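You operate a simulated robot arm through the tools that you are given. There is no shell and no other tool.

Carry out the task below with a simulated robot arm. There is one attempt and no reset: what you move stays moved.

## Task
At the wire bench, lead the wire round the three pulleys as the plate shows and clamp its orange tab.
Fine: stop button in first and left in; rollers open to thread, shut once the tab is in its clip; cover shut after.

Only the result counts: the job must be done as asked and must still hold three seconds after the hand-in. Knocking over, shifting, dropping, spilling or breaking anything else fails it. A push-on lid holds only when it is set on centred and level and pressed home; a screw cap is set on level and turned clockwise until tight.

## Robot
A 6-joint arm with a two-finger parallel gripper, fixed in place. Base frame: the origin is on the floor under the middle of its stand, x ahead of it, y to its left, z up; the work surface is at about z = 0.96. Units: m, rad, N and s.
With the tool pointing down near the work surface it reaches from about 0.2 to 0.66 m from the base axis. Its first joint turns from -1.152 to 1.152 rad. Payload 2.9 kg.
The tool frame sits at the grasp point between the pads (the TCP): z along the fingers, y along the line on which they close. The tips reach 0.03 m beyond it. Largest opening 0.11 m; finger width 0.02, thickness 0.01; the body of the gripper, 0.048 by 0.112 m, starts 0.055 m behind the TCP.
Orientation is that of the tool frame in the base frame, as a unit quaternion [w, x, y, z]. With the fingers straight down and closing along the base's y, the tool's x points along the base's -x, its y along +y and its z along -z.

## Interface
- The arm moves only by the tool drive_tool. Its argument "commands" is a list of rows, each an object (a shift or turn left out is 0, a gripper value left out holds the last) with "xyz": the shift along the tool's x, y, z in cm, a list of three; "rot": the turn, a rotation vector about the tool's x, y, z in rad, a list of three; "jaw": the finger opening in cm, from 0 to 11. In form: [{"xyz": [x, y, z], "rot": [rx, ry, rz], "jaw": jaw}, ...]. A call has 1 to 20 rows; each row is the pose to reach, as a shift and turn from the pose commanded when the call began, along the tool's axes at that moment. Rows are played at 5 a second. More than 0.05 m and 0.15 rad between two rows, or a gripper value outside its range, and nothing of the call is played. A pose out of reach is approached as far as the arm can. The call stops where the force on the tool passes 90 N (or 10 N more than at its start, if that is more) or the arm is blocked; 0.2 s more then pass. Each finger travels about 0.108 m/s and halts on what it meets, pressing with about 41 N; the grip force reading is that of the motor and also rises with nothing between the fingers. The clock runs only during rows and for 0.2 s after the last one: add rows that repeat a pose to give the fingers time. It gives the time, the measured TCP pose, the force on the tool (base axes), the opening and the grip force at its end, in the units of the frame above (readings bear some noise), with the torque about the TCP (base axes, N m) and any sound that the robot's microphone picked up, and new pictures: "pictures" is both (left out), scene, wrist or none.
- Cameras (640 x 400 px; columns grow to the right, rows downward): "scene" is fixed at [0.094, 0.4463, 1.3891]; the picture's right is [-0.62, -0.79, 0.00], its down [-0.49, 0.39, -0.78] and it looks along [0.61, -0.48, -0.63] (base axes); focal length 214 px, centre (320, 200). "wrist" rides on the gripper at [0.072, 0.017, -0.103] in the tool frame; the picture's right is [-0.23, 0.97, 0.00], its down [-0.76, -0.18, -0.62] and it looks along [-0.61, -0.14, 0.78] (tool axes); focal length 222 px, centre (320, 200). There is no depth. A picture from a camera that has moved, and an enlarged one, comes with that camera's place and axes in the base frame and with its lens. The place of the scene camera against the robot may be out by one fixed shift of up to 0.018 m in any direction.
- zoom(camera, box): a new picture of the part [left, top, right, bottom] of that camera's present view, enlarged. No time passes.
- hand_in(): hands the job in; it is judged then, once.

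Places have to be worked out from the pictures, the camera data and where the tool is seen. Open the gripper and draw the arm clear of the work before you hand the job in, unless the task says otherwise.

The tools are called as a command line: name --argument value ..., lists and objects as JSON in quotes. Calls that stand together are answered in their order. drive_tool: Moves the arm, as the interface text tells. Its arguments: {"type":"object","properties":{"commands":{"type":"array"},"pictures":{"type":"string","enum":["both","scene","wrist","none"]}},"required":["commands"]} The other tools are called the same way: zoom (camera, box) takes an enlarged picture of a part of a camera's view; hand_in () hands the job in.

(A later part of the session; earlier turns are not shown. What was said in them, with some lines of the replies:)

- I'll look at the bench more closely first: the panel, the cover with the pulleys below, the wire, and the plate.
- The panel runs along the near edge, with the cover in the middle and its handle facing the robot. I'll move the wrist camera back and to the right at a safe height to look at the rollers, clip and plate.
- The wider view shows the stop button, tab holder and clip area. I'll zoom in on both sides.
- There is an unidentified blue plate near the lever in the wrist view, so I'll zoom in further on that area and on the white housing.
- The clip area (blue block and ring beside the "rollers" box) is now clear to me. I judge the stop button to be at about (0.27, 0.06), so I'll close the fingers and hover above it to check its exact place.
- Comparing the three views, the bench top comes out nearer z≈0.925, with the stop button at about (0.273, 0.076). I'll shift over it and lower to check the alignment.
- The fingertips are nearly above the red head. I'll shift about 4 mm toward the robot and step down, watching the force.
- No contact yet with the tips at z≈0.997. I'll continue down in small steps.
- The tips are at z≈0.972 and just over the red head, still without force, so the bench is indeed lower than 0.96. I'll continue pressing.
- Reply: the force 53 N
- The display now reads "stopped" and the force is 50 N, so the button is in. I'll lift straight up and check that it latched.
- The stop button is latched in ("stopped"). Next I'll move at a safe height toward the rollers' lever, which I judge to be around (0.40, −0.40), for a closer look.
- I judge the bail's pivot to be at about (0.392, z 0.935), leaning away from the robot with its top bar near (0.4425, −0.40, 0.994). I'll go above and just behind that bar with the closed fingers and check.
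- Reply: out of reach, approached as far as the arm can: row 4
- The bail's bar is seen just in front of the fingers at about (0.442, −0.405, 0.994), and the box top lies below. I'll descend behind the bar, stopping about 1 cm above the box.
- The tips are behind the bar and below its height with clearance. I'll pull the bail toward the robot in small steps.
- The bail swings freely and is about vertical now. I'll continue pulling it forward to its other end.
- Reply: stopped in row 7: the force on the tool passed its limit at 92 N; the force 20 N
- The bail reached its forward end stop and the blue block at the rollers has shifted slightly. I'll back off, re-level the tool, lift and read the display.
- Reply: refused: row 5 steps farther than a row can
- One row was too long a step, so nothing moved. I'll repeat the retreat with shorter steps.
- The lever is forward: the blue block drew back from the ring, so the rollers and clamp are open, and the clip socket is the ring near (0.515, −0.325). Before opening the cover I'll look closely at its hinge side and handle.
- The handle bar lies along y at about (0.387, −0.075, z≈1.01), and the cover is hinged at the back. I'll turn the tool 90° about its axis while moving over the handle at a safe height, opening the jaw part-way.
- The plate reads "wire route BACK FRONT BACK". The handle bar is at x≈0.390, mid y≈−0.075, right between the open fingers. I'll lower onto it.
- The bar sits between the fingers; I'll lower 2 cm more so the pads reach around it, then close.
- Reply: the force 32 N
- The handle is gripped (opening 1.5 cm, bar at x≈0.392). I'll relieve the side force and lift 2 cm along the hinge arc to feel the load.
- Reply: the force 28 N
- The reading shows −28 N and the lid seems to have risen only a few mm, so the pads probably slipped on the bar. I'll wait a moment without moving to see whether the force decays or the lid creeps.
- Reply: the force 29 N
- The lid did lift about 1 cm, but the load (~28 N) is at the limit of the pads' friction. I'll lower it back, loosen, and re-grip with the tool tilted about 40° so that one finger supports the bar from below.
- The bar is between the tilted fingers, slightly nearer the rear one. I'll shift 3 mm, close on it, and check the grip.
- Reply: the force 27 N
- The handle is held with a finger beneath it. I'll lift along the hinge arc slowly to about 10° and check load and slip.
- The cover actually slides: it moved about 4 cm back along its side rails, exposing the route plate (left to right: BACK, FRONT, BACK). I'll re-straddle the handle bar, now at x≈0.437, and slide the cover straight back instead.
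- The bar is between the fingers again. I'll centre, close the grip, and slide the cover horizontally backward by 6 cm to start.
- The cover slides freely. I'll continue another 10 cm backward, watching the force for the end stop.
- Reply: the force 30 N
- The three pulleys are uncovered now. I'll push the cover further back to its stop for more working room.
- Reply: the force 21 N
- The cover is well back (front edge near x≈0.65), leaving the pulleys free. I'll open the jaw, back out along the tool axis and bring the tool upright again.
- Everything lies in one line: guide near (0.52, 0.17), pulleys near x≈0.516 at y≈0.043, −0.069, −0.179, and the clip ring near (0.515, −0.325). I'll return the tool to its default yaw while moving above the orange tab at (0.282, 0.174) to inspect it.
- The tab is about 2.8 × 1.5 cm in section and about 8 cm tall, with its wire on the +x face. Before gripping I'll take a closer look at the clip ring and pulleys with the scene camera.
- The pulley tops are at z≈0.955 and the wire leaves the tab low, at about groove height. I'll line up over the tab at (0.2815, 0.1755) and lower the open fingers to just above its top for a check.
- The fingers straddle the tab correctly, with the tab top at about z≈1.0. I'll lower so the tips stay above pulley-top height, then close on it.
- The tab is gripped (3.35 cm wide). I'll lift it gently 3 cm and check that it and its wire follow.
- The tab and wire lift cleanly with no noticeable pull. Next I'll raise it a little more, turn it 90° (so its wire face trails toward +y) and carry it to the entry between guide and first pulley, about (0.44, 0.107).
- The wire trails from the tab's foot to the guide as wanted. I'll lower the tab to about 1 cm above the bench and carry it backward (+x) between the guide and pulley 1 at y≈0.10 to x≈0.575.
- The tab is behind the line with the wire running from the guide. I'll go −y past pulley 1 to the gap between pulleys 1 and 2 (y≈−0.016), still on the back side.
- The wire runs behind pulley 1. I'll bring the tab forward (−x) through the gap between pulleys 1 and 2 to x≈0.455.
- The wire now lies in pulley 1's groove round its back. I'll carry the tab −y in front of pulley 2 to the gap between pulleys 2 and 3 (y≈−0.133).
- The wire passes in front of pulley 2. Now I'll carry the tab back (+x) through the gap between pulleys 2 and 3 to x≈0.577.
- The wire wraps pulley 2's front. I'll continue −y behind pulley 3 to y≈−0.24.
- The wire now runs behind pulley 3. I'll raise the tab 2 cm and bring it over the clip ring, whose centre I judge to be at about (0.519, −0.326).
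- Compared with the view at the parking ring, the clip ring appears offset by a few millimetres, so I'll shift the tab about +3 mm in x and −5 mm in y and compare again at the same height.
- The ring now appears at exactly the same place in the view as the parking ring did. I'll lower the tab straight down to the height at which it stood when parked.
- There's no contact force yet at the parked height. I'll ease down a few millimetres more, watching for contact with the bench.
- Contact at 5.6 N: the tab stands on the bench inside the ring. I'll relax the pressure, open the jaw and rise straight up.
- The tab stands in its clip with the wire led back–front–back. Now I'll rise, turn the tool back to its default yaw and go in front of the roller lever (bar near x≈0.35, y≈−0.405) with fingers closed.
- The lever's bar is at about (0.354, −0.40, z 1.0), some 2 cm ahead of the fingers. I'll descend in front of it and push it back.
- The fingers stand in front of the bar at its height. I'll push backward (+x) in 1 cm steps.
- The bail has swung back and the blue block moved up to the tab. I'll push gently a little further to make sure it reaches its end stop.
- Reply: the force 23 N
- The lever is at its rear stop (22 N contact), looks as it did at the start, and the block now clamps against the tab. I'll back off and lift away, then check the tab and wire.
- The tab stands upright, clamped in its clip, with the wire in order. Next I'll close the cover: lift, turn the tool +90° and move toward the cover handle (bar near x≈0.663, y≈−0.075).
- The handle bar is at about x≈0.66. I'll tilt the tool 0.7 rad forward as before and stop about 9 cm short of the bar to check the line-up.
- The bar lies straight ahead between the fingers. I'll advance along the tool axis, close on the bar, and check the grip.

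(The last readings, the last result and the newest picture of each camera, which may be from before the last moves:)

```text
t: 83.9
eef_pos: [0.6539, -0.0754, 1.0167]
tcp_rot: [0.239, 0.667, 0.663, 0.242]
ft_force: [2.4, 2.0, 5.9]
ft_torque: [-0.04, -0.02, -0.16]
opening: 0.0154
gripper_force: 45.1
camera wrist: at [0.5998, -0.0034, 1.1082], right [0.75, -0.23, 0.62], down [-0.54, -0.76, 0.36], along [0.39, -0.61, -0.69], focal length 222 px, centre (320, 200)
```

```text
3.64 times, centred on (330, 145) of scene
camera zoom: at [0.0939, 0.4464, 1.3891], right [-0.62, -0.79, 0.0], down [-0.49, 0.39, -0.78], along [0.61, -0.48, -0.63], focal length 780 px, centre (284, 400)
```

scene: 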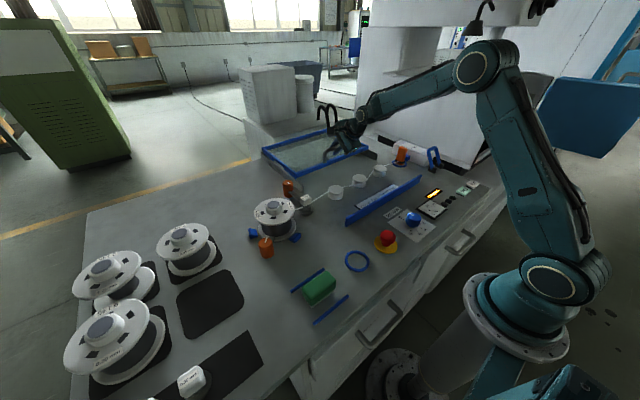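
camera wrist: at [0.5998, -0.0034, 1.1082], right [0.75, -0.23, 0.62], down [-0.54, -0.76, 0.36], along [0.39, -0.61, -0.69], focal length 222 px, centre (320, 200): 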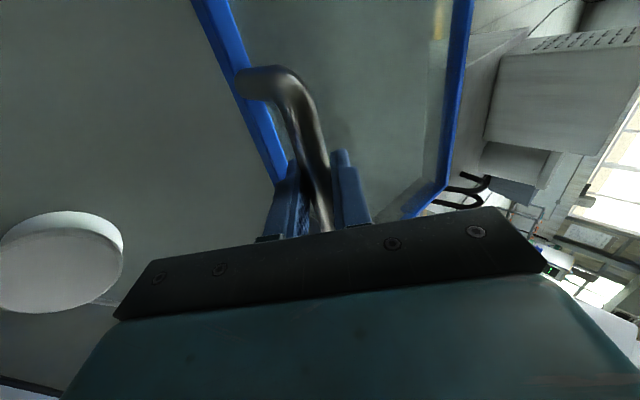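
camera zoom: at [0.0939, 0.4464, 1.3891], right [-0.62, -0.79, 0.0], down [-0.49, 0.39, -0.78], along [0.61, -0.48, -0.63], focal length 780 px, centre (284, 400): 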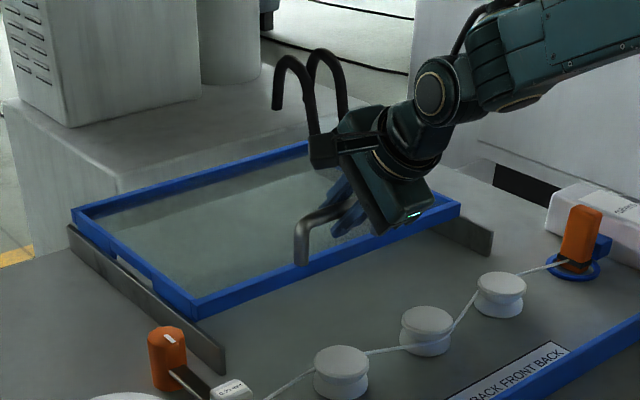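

The grip on the bar is sound. I'll pull the cover forward 12 cm, then check before its front edge reaches the wire.

drive_tool --commands '[{"xyz": [0, -1.53, -1.29]}, {"xyz": [0, -3.06, -2.58]}, {"xyz": [0, -4.59, -3.86]}, {"xyz": [0, -6.12, -5.15]}, {"xyz": [0, -7.65, -6.44]}, {"xyz": [0, -9.18, -7.73]}, {"xyz": [0, -9.18, -7.73]}]'

zoom --camera "scene" --box '[280, 110, 420, 220]'

```text
t: 85.5
eef_pos: [0.5327, -0.0765, 1.0173]
tcp_rot: [0.239, 0.667, 0.663, 0.242]
ft_force: [0.0, 3.8, 2.8]
ft_torque: [0.02, -0.04, -0.13]
opening: 0.0156
gripper_force: 44.8
camera wrist: at [0.479, -0.0035, 1.1084], right [0.75, -0.23, 0.62], down [-0.54, -0.76, 0.36], along [0.39, -0.61, -0.7], focal length 222 px, centre (320, 200)
```

scene: 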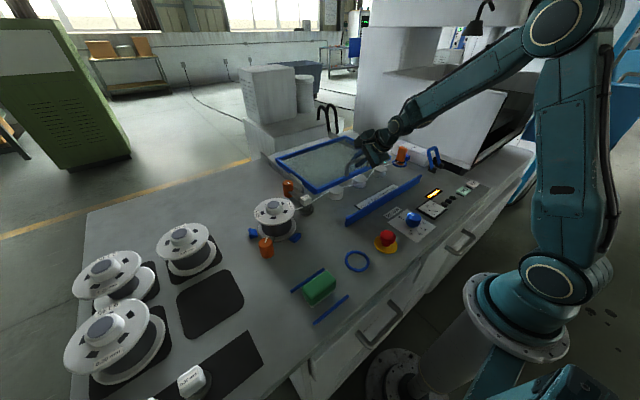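
wrist: 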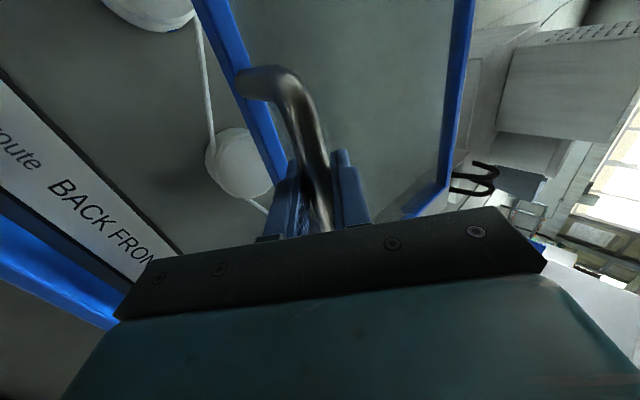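

```text
3.64 times, centred on (350, 165) of scene
camera zoom: at [0.0939, 0.4465, 1.3891], right [-0.62, -0.79, 0.0], down [-0.49, 0.39, -0.78], along [0.61, -0.48, -0.63], focal length 780 px, centre (211, 327)
```

zoom: 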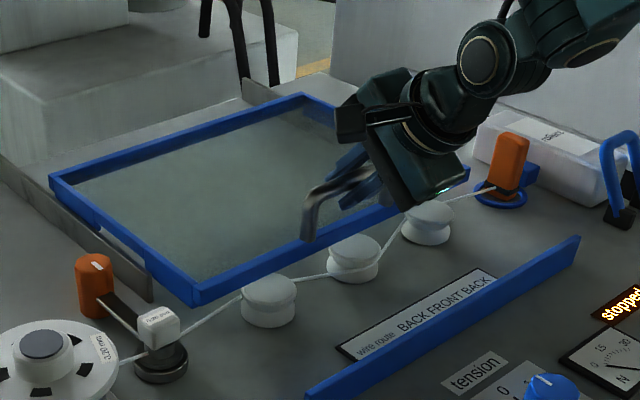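

The front edge is now just at the wire line, with low force. I'll continue slowly in 1 cm steps and watch for any snag.

drive_tool --commands '[{"xyz": [0, -0.77, -0.64]}, {"xyz": [0, -1.53, -1.29]}, {"xyz": [0, -2.3, -1.93]}, {"xyz": [0, -3.06, -2.58]}, {"xyz": [0, -3.83, -3.22]}, {"xyz": [0, -3.83, -3.22]}]'

zoom --camera "scene" --box '[280, 130, 420, 230]'

zoom --camera "scene" --box '[370, 120, 450, 180]'

```text
t: 86.9
eef_pos: [0.4839, -0.0754, 1.0179]
tcp_rot: [0.241, 0.666, 0.663, 0.243]
ft_force: [0.7, 5.9, 5.1]
ft_torque: [0.36, -0.06, 0.1]
opening: 0.0153
gripper_force: 45.0
camera wrist: at [0.43, -0.0035, 1.1082], right [0.75, -0.23, 0.62], down [-0.54, -0.76, 0.36], along [0.39, -0.61, -0.69], focal length 222 px, centre (320, 200)
```

scene: 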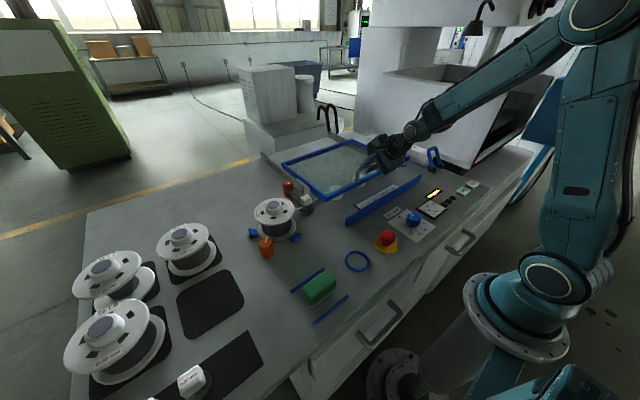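
wrist: 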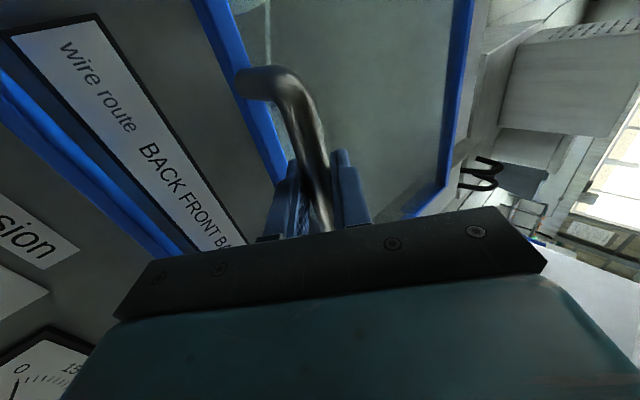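

```text
4.00 times, centred on (350, 180) of scene
camera zoom: at [0.0939, 0.4465, 1.3891], right [-0.62, -0.79, 0.0], down [-0.49, 0.39, -0.78], along [0.61, -0.48, -0.63], focal length 858 px, centre (200, 280)
```

zoom: 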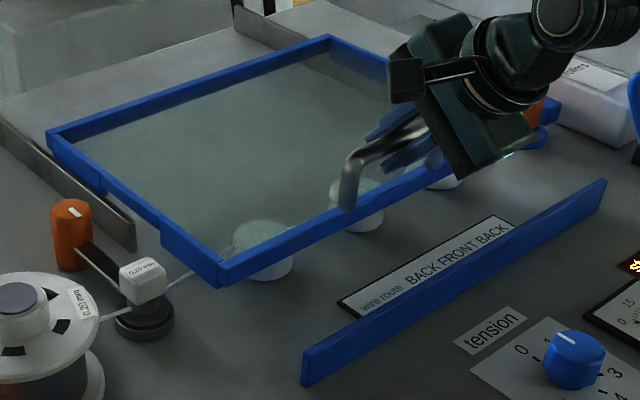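

```text
6.67 times, centred on (410, 150) of scene
camera zoom: at [0.0939, 0.4465, 1.3891], right [-0.62, -0.79, 0.0], down [-0.49, 0.39, -0.78], along [0.61, -0.48, -0.63], focal length 1430 px, centre (-280, 533)
```

zoom: 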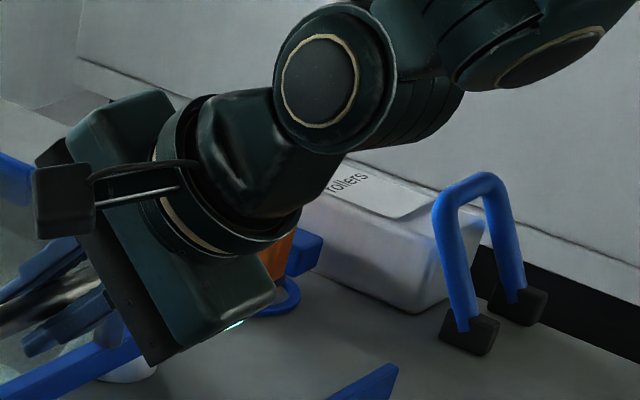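

There is no snag and the forces are low. I'll continue 8 cm, then finish slowly to the end stop.

drive_tool --commands '[{"xyz": [0, -1.15, -0.97]}, {"xyz": [0, -2.3, -1.93]}, {"xyz": [0, -3.44, -2.9]}, {"xyz": [0, -4.59, -3.86]}, {"xyz": [0, -5.74, -4.83]}, {"xyz": [0, -6.5, -5.47]}, {"xyz": [0, -6.5, -5.47]}]'

zoom --camera "scene" --box '[280, 130, 440, 240]'

```text
t: 88.5
eef_pos: [0.3981, -0.0754, 1.0183]
tcp_rot: [0.239, 0.667, 0.662, 0.242]
ft_force: [-0.3, 1.0, 2.4]
ft_torque: [0.86, -0.01, 0.58]
opening: 0.0152
gripper_force: 45.0
camera wrist: at [0.3441, -0.0034, 1.1083], right [0.75, -0.23, 0.62], down [-0.54, -0.76, 0.36], along [0.39, -0.61, -0.69], focal length 222 px, centre (320, 200)
```

scene: 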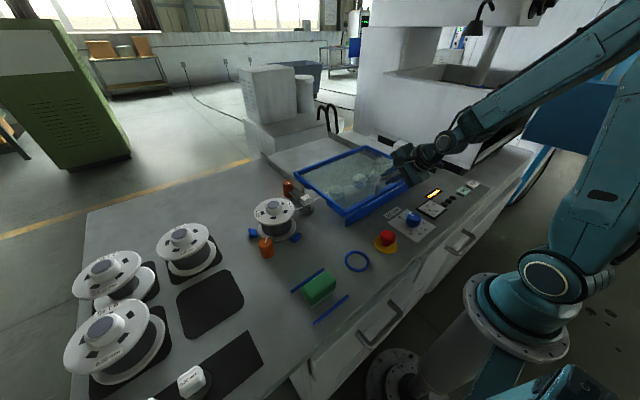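
wrist: 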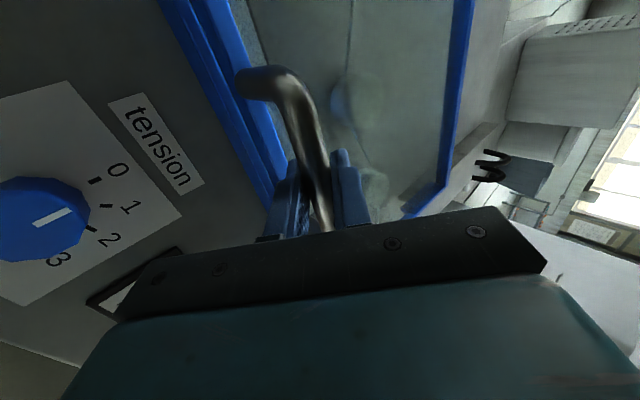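

```text
3.64 times, centred on (360, 185) of scene
camera zoom: at [0.0939, 0.4463, 1.3891], right [-0.62, -0.79, 0.0], down [-0.49, 0.39, -0.78], along [0.61, -0.48, -0.63], focal length 780 px, centre (174, 254)
```

zoom: 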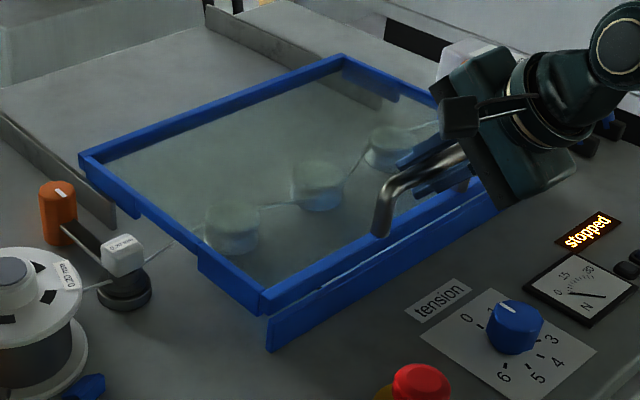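

The cover is nearly shut (about 7 mm to go compared with the first grip). I'll pull in 2–3 mm steps until the stop is felt.

drive_tool --commands '[{"xyz": [0, -0.19, -0.16]}, {"xyz": [0, -0.38, -0.32]}, {"xyz": [0, -0.57, -0.48]}, {"xyz": [0, -0.77, -0.64]}, {"xyz": [0, -0.77, -0.64]}]' --pictures "scene"

zoom --camera "scene" --box '[320, 150, 440, 230]'

```text
t: 89.7
eef_pos: [0.3908, -0.0761, 1.0187]
tcp_rot: [0.241, 0.667, 0.662, 0.242]
ft_force: [26.4, -2.2, -17.2]
ft_torque: [0.03, 0.01, -0.1]
opening: 0.0156
gripper_force: 45.4
```

scene: 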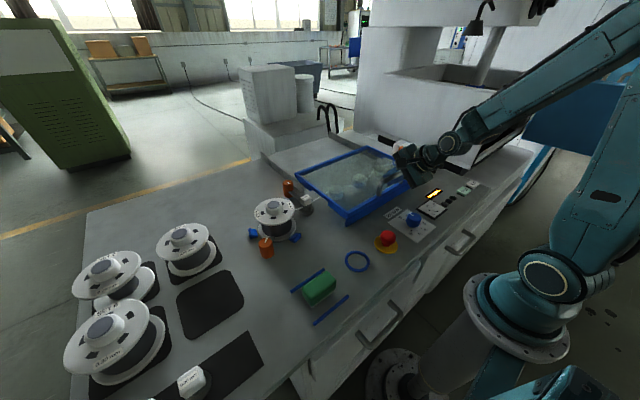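

```text
5.00 times, centred on (380, 190) of scene
camera zoom: at [0.0949, 0.4462, 1.3891], right [-0.62, -0.79, 0.0], down [-0.49, 0.39, -0.78], along [0.61, -0.48, -0.63], focal length 1072 px, centre (20, 250)
```

zoom: 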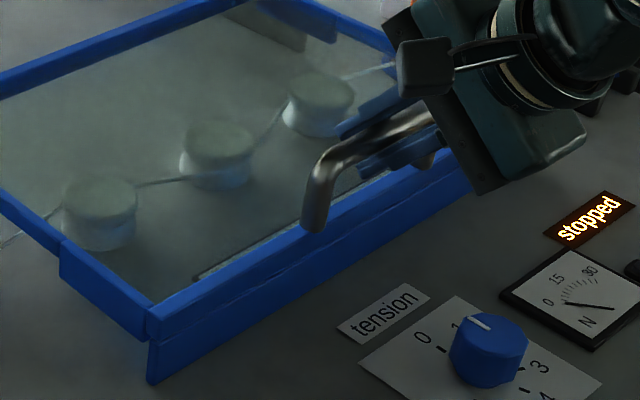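

A 26 N stop is felt at x=0.391, the same place as when it was first shut, so the cover is closed. I'll open the jaw and back out along the tool axis without touching the bar.

drive_tool --commands '[{"xyz": [0, 0.1, 0.1], "jaw": 3.2}, {"xyz": [0, 0.1, 0.1]}, {"xyz": [0, 0, -1.5]}, {"xyz": [0, 0, -4]}, {"xyz": [0, 0, -7]}, {"xyz": [0, 0, -10]}, {"xyz": [0, 0, -10]}]'

zoom --camera "scene" --box '[320, 150, 440, 230]'

zoom --camera "wrist" --box '[120, 0, 520, 220]'

```text
t: 91.3
eef_pos: [0.3254, -0.0749, 1.0929]
tcp_rot: [0.24, 0.667, 0.663, 0.242]
ft_force: [-0.3, 0.3, 0.2]
ft_torque: [0.0, 0.01, 0.01]
opening: 0.032
gripper_force: 0.1
camera wrist: at [0.2715, -0.0028, 1.1845], right [0.75, -0.23, 0.62], down [-0.54, -0.76, 0.36], along [0.39, -0.61, -0.69], focal length 222 px, centre (320, 200)
```

scene: 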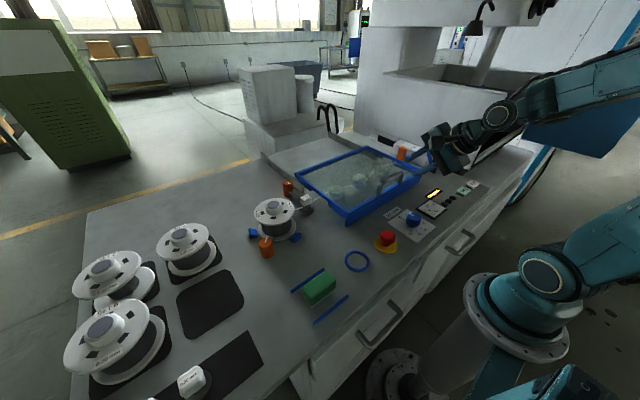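
wrist: 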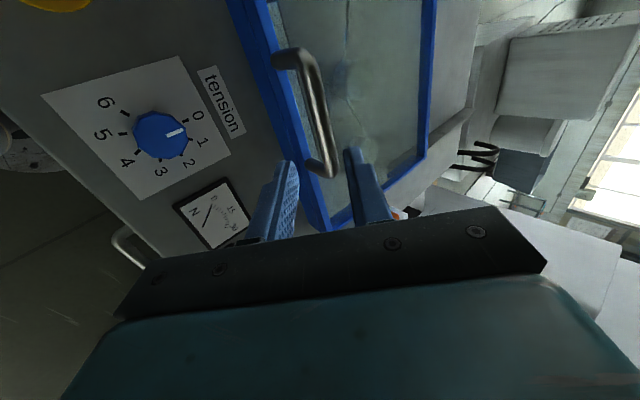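

```text
5.00 times, centred on (380, 190) of scene
camera zoom: at [0.0939, 0.4463, 1.3891], right [-0.62, -0.79, 0.0], down [-0.49, 0.39, -0.78], along [0.61, -0.48, -0.63], focal length 1072 px, centre (20, 250)
```

zoom: 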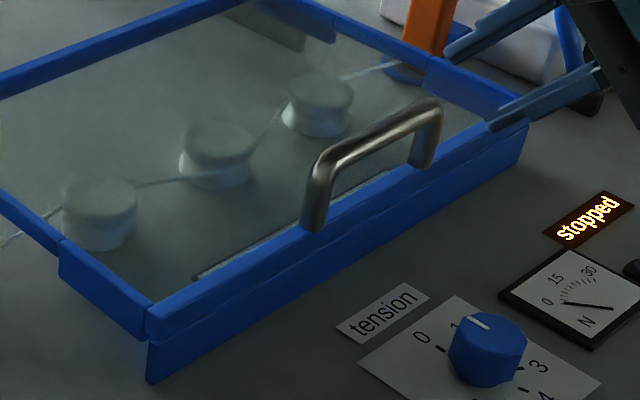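

```text
1.60 times, centred on (320, 110) of wrist
camera zoom: at [0.2715, -0.0028, 1.1845], right [0.75, -0.23, 0.62], down [-0.54, -0.76, 0.36], along [0.39, -0.61, -0.69], focal length 355 px, centre (320, 344)
```

zoom: 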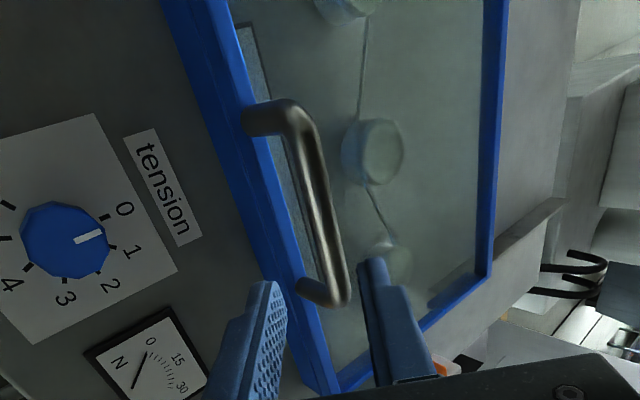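

The cover is shut with the wire visible in its slalom beneath. I'll raise the arm, bring the tool upright and clear, and make a final check of everything.

drive_tool --commands '[{"xyz": [0, 1.6, -2.55], "rot": [0.14, 0, 0]}, {"xyz": [0, 3.2, -5.1], "rot": [0.28, 0, 0]}, {"xyz": [0, 4.9, -7.7], "rot": [0.42, 0, 0]}, {"xyz": [0, 6.5, -10.2], "rot": [0.56, 0, 0]}, {"xyz": [0, 8.1, -12.8], "rot": [0.7, 0, 0]}, {"xyz": [0, 8.1, -12.8], "rot": [0.7, 0, 0]}]'

zoom --camera "scene" --box '[280, 130, 460, 250]'

zoom --camera "scene" --box '[380, 130, 460, 180]'

zoom --camera "scene" --box '[280, 160, 380, 230]'

zoom --camera "wrist" --box '[200, 0, 520, 220]'

```text
t: 92.7
eef_pos: [0.3033, -0.0769, 1.2443]
tcp_rot: [-0.005, 0.708, 0.706, 0.001]
ft_force: [-0.1, 0.3, -0.8]
ft_torque: [-0.01, 0.02, -0.02]
opening: 0.0324
gripper_force: 0.1
camera wrist: at [0.3199, -0.0048, 1.3486], right [0.97, -0.23, -0.01], down [-0.18, -0.76, 0.62], along [-0.15, -0.6, -0.78], focal length 222 px, centre (320, 200)
```

scene: 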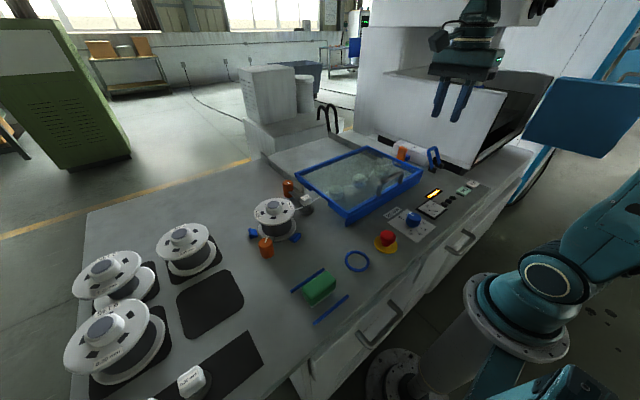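
wrist: 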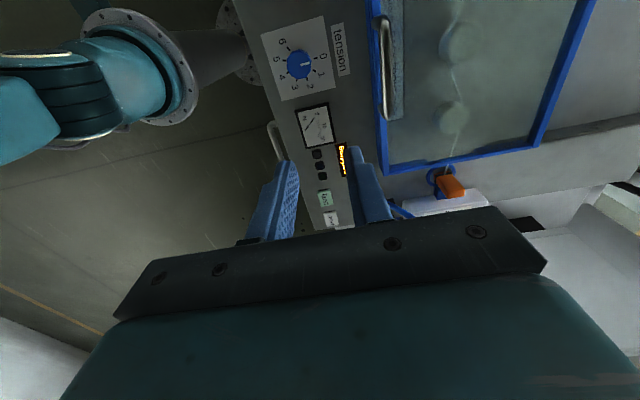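

```text
3.33 times, centred on (370, 190) of scene
camera zoom: at [0.094, 0.4463, 1.3891], right [-0.62, -0.79, 0.0], down [-0.49, 0.39, -0.78], along [0.61, -0.48, -0.63], focal length 715 px, centre (153, 233)
```

zoom: 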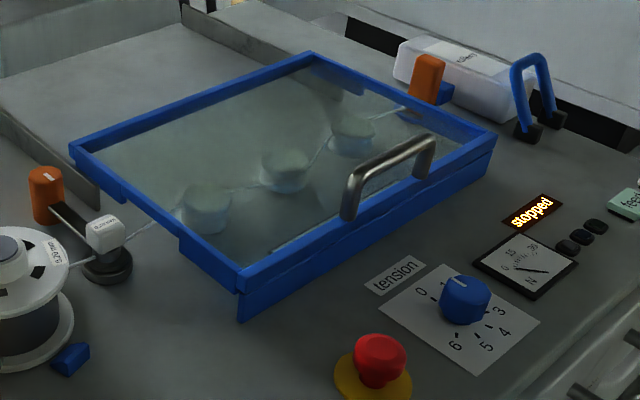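

```text
8.00 times, centred on (420, 155) of scene
camera zoom: at [0.094, 0.4463, 1.3891], right [-0.62, -0.79, 0.0], down [-0.49, 0.39, -0.78], along [0.61, -0.48, -0.63], focal length 1716 px, centre (-480, 560)
```

zoom: 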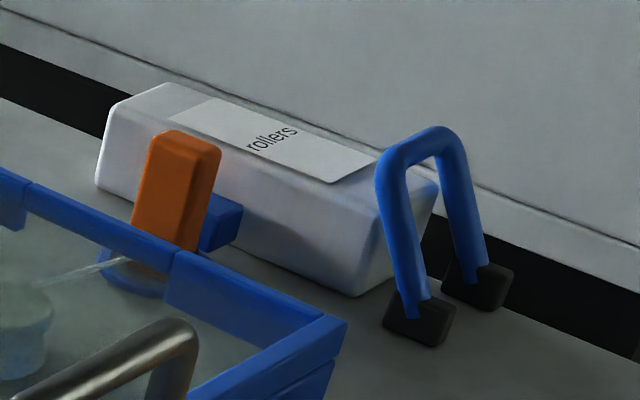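

```text
5.71 times, centred on (330, 195) of scene
camera zoom: at [0.094, 0.4463, 1.3891], right [-0.62, -0.79, 0.0], down [-0.49, 0.39, -0.78], along [0.61, -0.48, -0.63], focal length 1226 px, centre (263, 229)
```

zoom: 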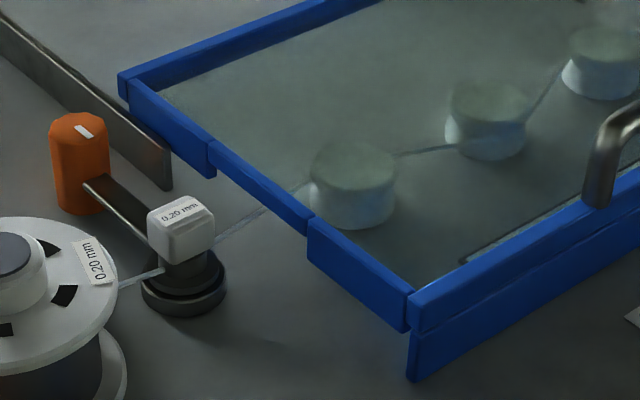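

```text
1.82 times, centred on (360, 110) of wrist
camera zoom: at [0.3199, -0.0048, 1.3486], right [0.97, -0.23, -0.01], down [-0.18, -0.76, 0.62], along [-0.15, -0.6, -0.78], focal length 404 px, centre (247, 364)
```

zoom: 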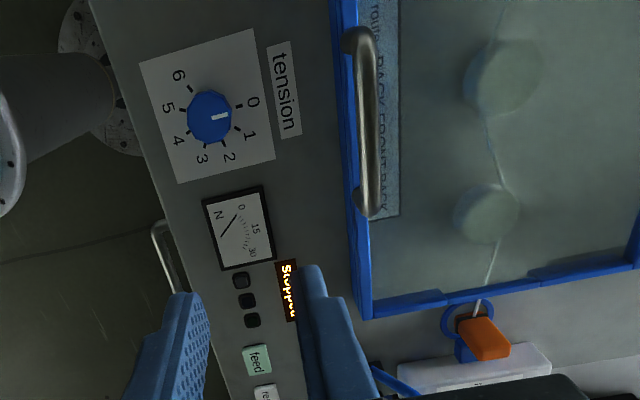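

Final check: the stop is in ("stopped"), the wire runs back–front–back, the tab is clamped, the lever is shut and the cover is closed. I'll open the gripper fully with the arm clear, let it settle, then hand in.

drive_tool --commands '[{"xyz": [0, 0, -1], "jaw": 9}, {"xyz": [0, 0, -1]}, {"xyz": [0, 0, -1]}, {"xyz": [0, 0, -1]}, {"xyz": [0, 0, -1]}, {"xyz": [0, 0, -1]}]' --pictures "both"

zoom --camera "scene" --box '[340, 120, 460, 260]'

```text
t: 94.1
eef_pos: [0.3031, -0.0773, 1.2544]
tcp_rot: [-0.002, 0.709, 0.705, -0.001]
ft_force: [-0.6, -0.3, -0.1]
ft_torque: [0.0, -0.01, -0.02]
opening: 0.09
gripper_force: 0.0
camera wrist: at [0.3204, -0.0047, 1.3579], right [0.97, -0.23, -0.01], down [-0.18, -0.76, 0.62], along [-0.15, -0.61, -0.78], focal length 222 px, centre (320, 200)
```

scene: 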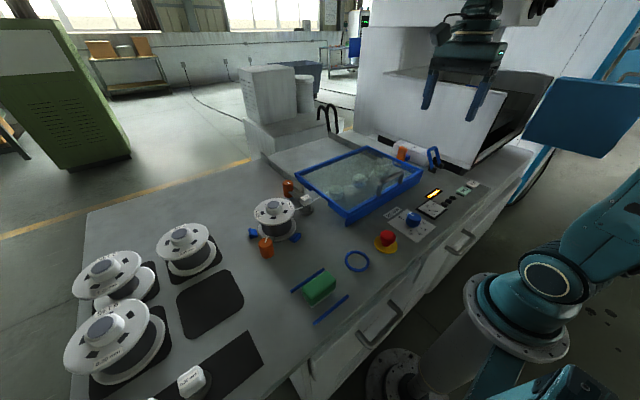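
wrist: 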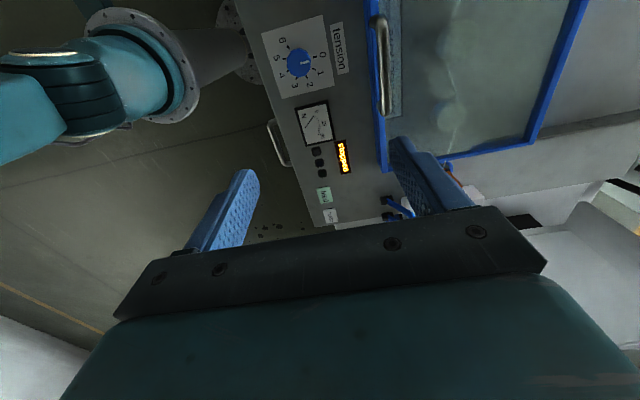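

```text
2.86 times, centred on (400, 190) of scene
camera zoom: at [0.094, 0.4463, 1.3891], right [-0.62, -0.79, 0.0], down [-0.49, 0.39, -0.78], along [0.61, -0.48, -0.63], focal length 613 px, centre (91, 229)
```

zoom: 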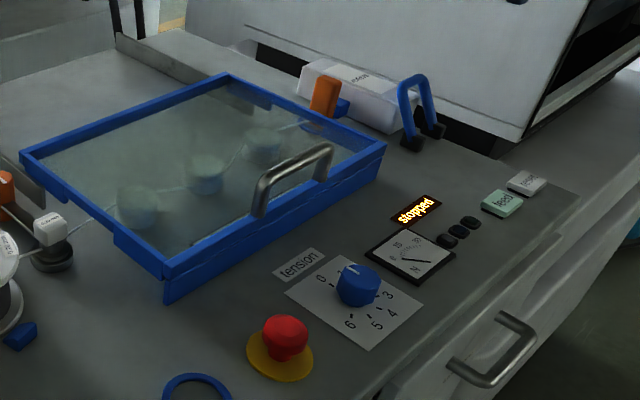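

Everything is in its final state and stable: stop button in, tab clamped, rollers shut, cover shut, arm clear and gripper open. I'm handing in the job.

hand_in

```text
The job is handed in.
```

The wire is led round the three pulleys as the plate shows (back, front, back), and its orange tab is clamped in the clip. I've handed the job in; no verdict has come back yet.

- **Stop button:** I pressed it in first and it stayed in; the display still reads "stopped".
- **Rollers:** I opened them with the lever before threading. With the tab standing in the clip ring, I pushed the lever back to its end stop, and the blue block moved up against the tab.
- **Cover:** It slides rather than lifts, so I pushed it back to thread. Afterwards I pulled it shut until I felt the stop, at the same place as at the start.
- **Anything else:** My first try lifted at the cover handle, and the fingers slipped off it. The cover just slid back about 4 cm, and I saw nothing else disturbed.

The arm is drawn clear with the gripper open.
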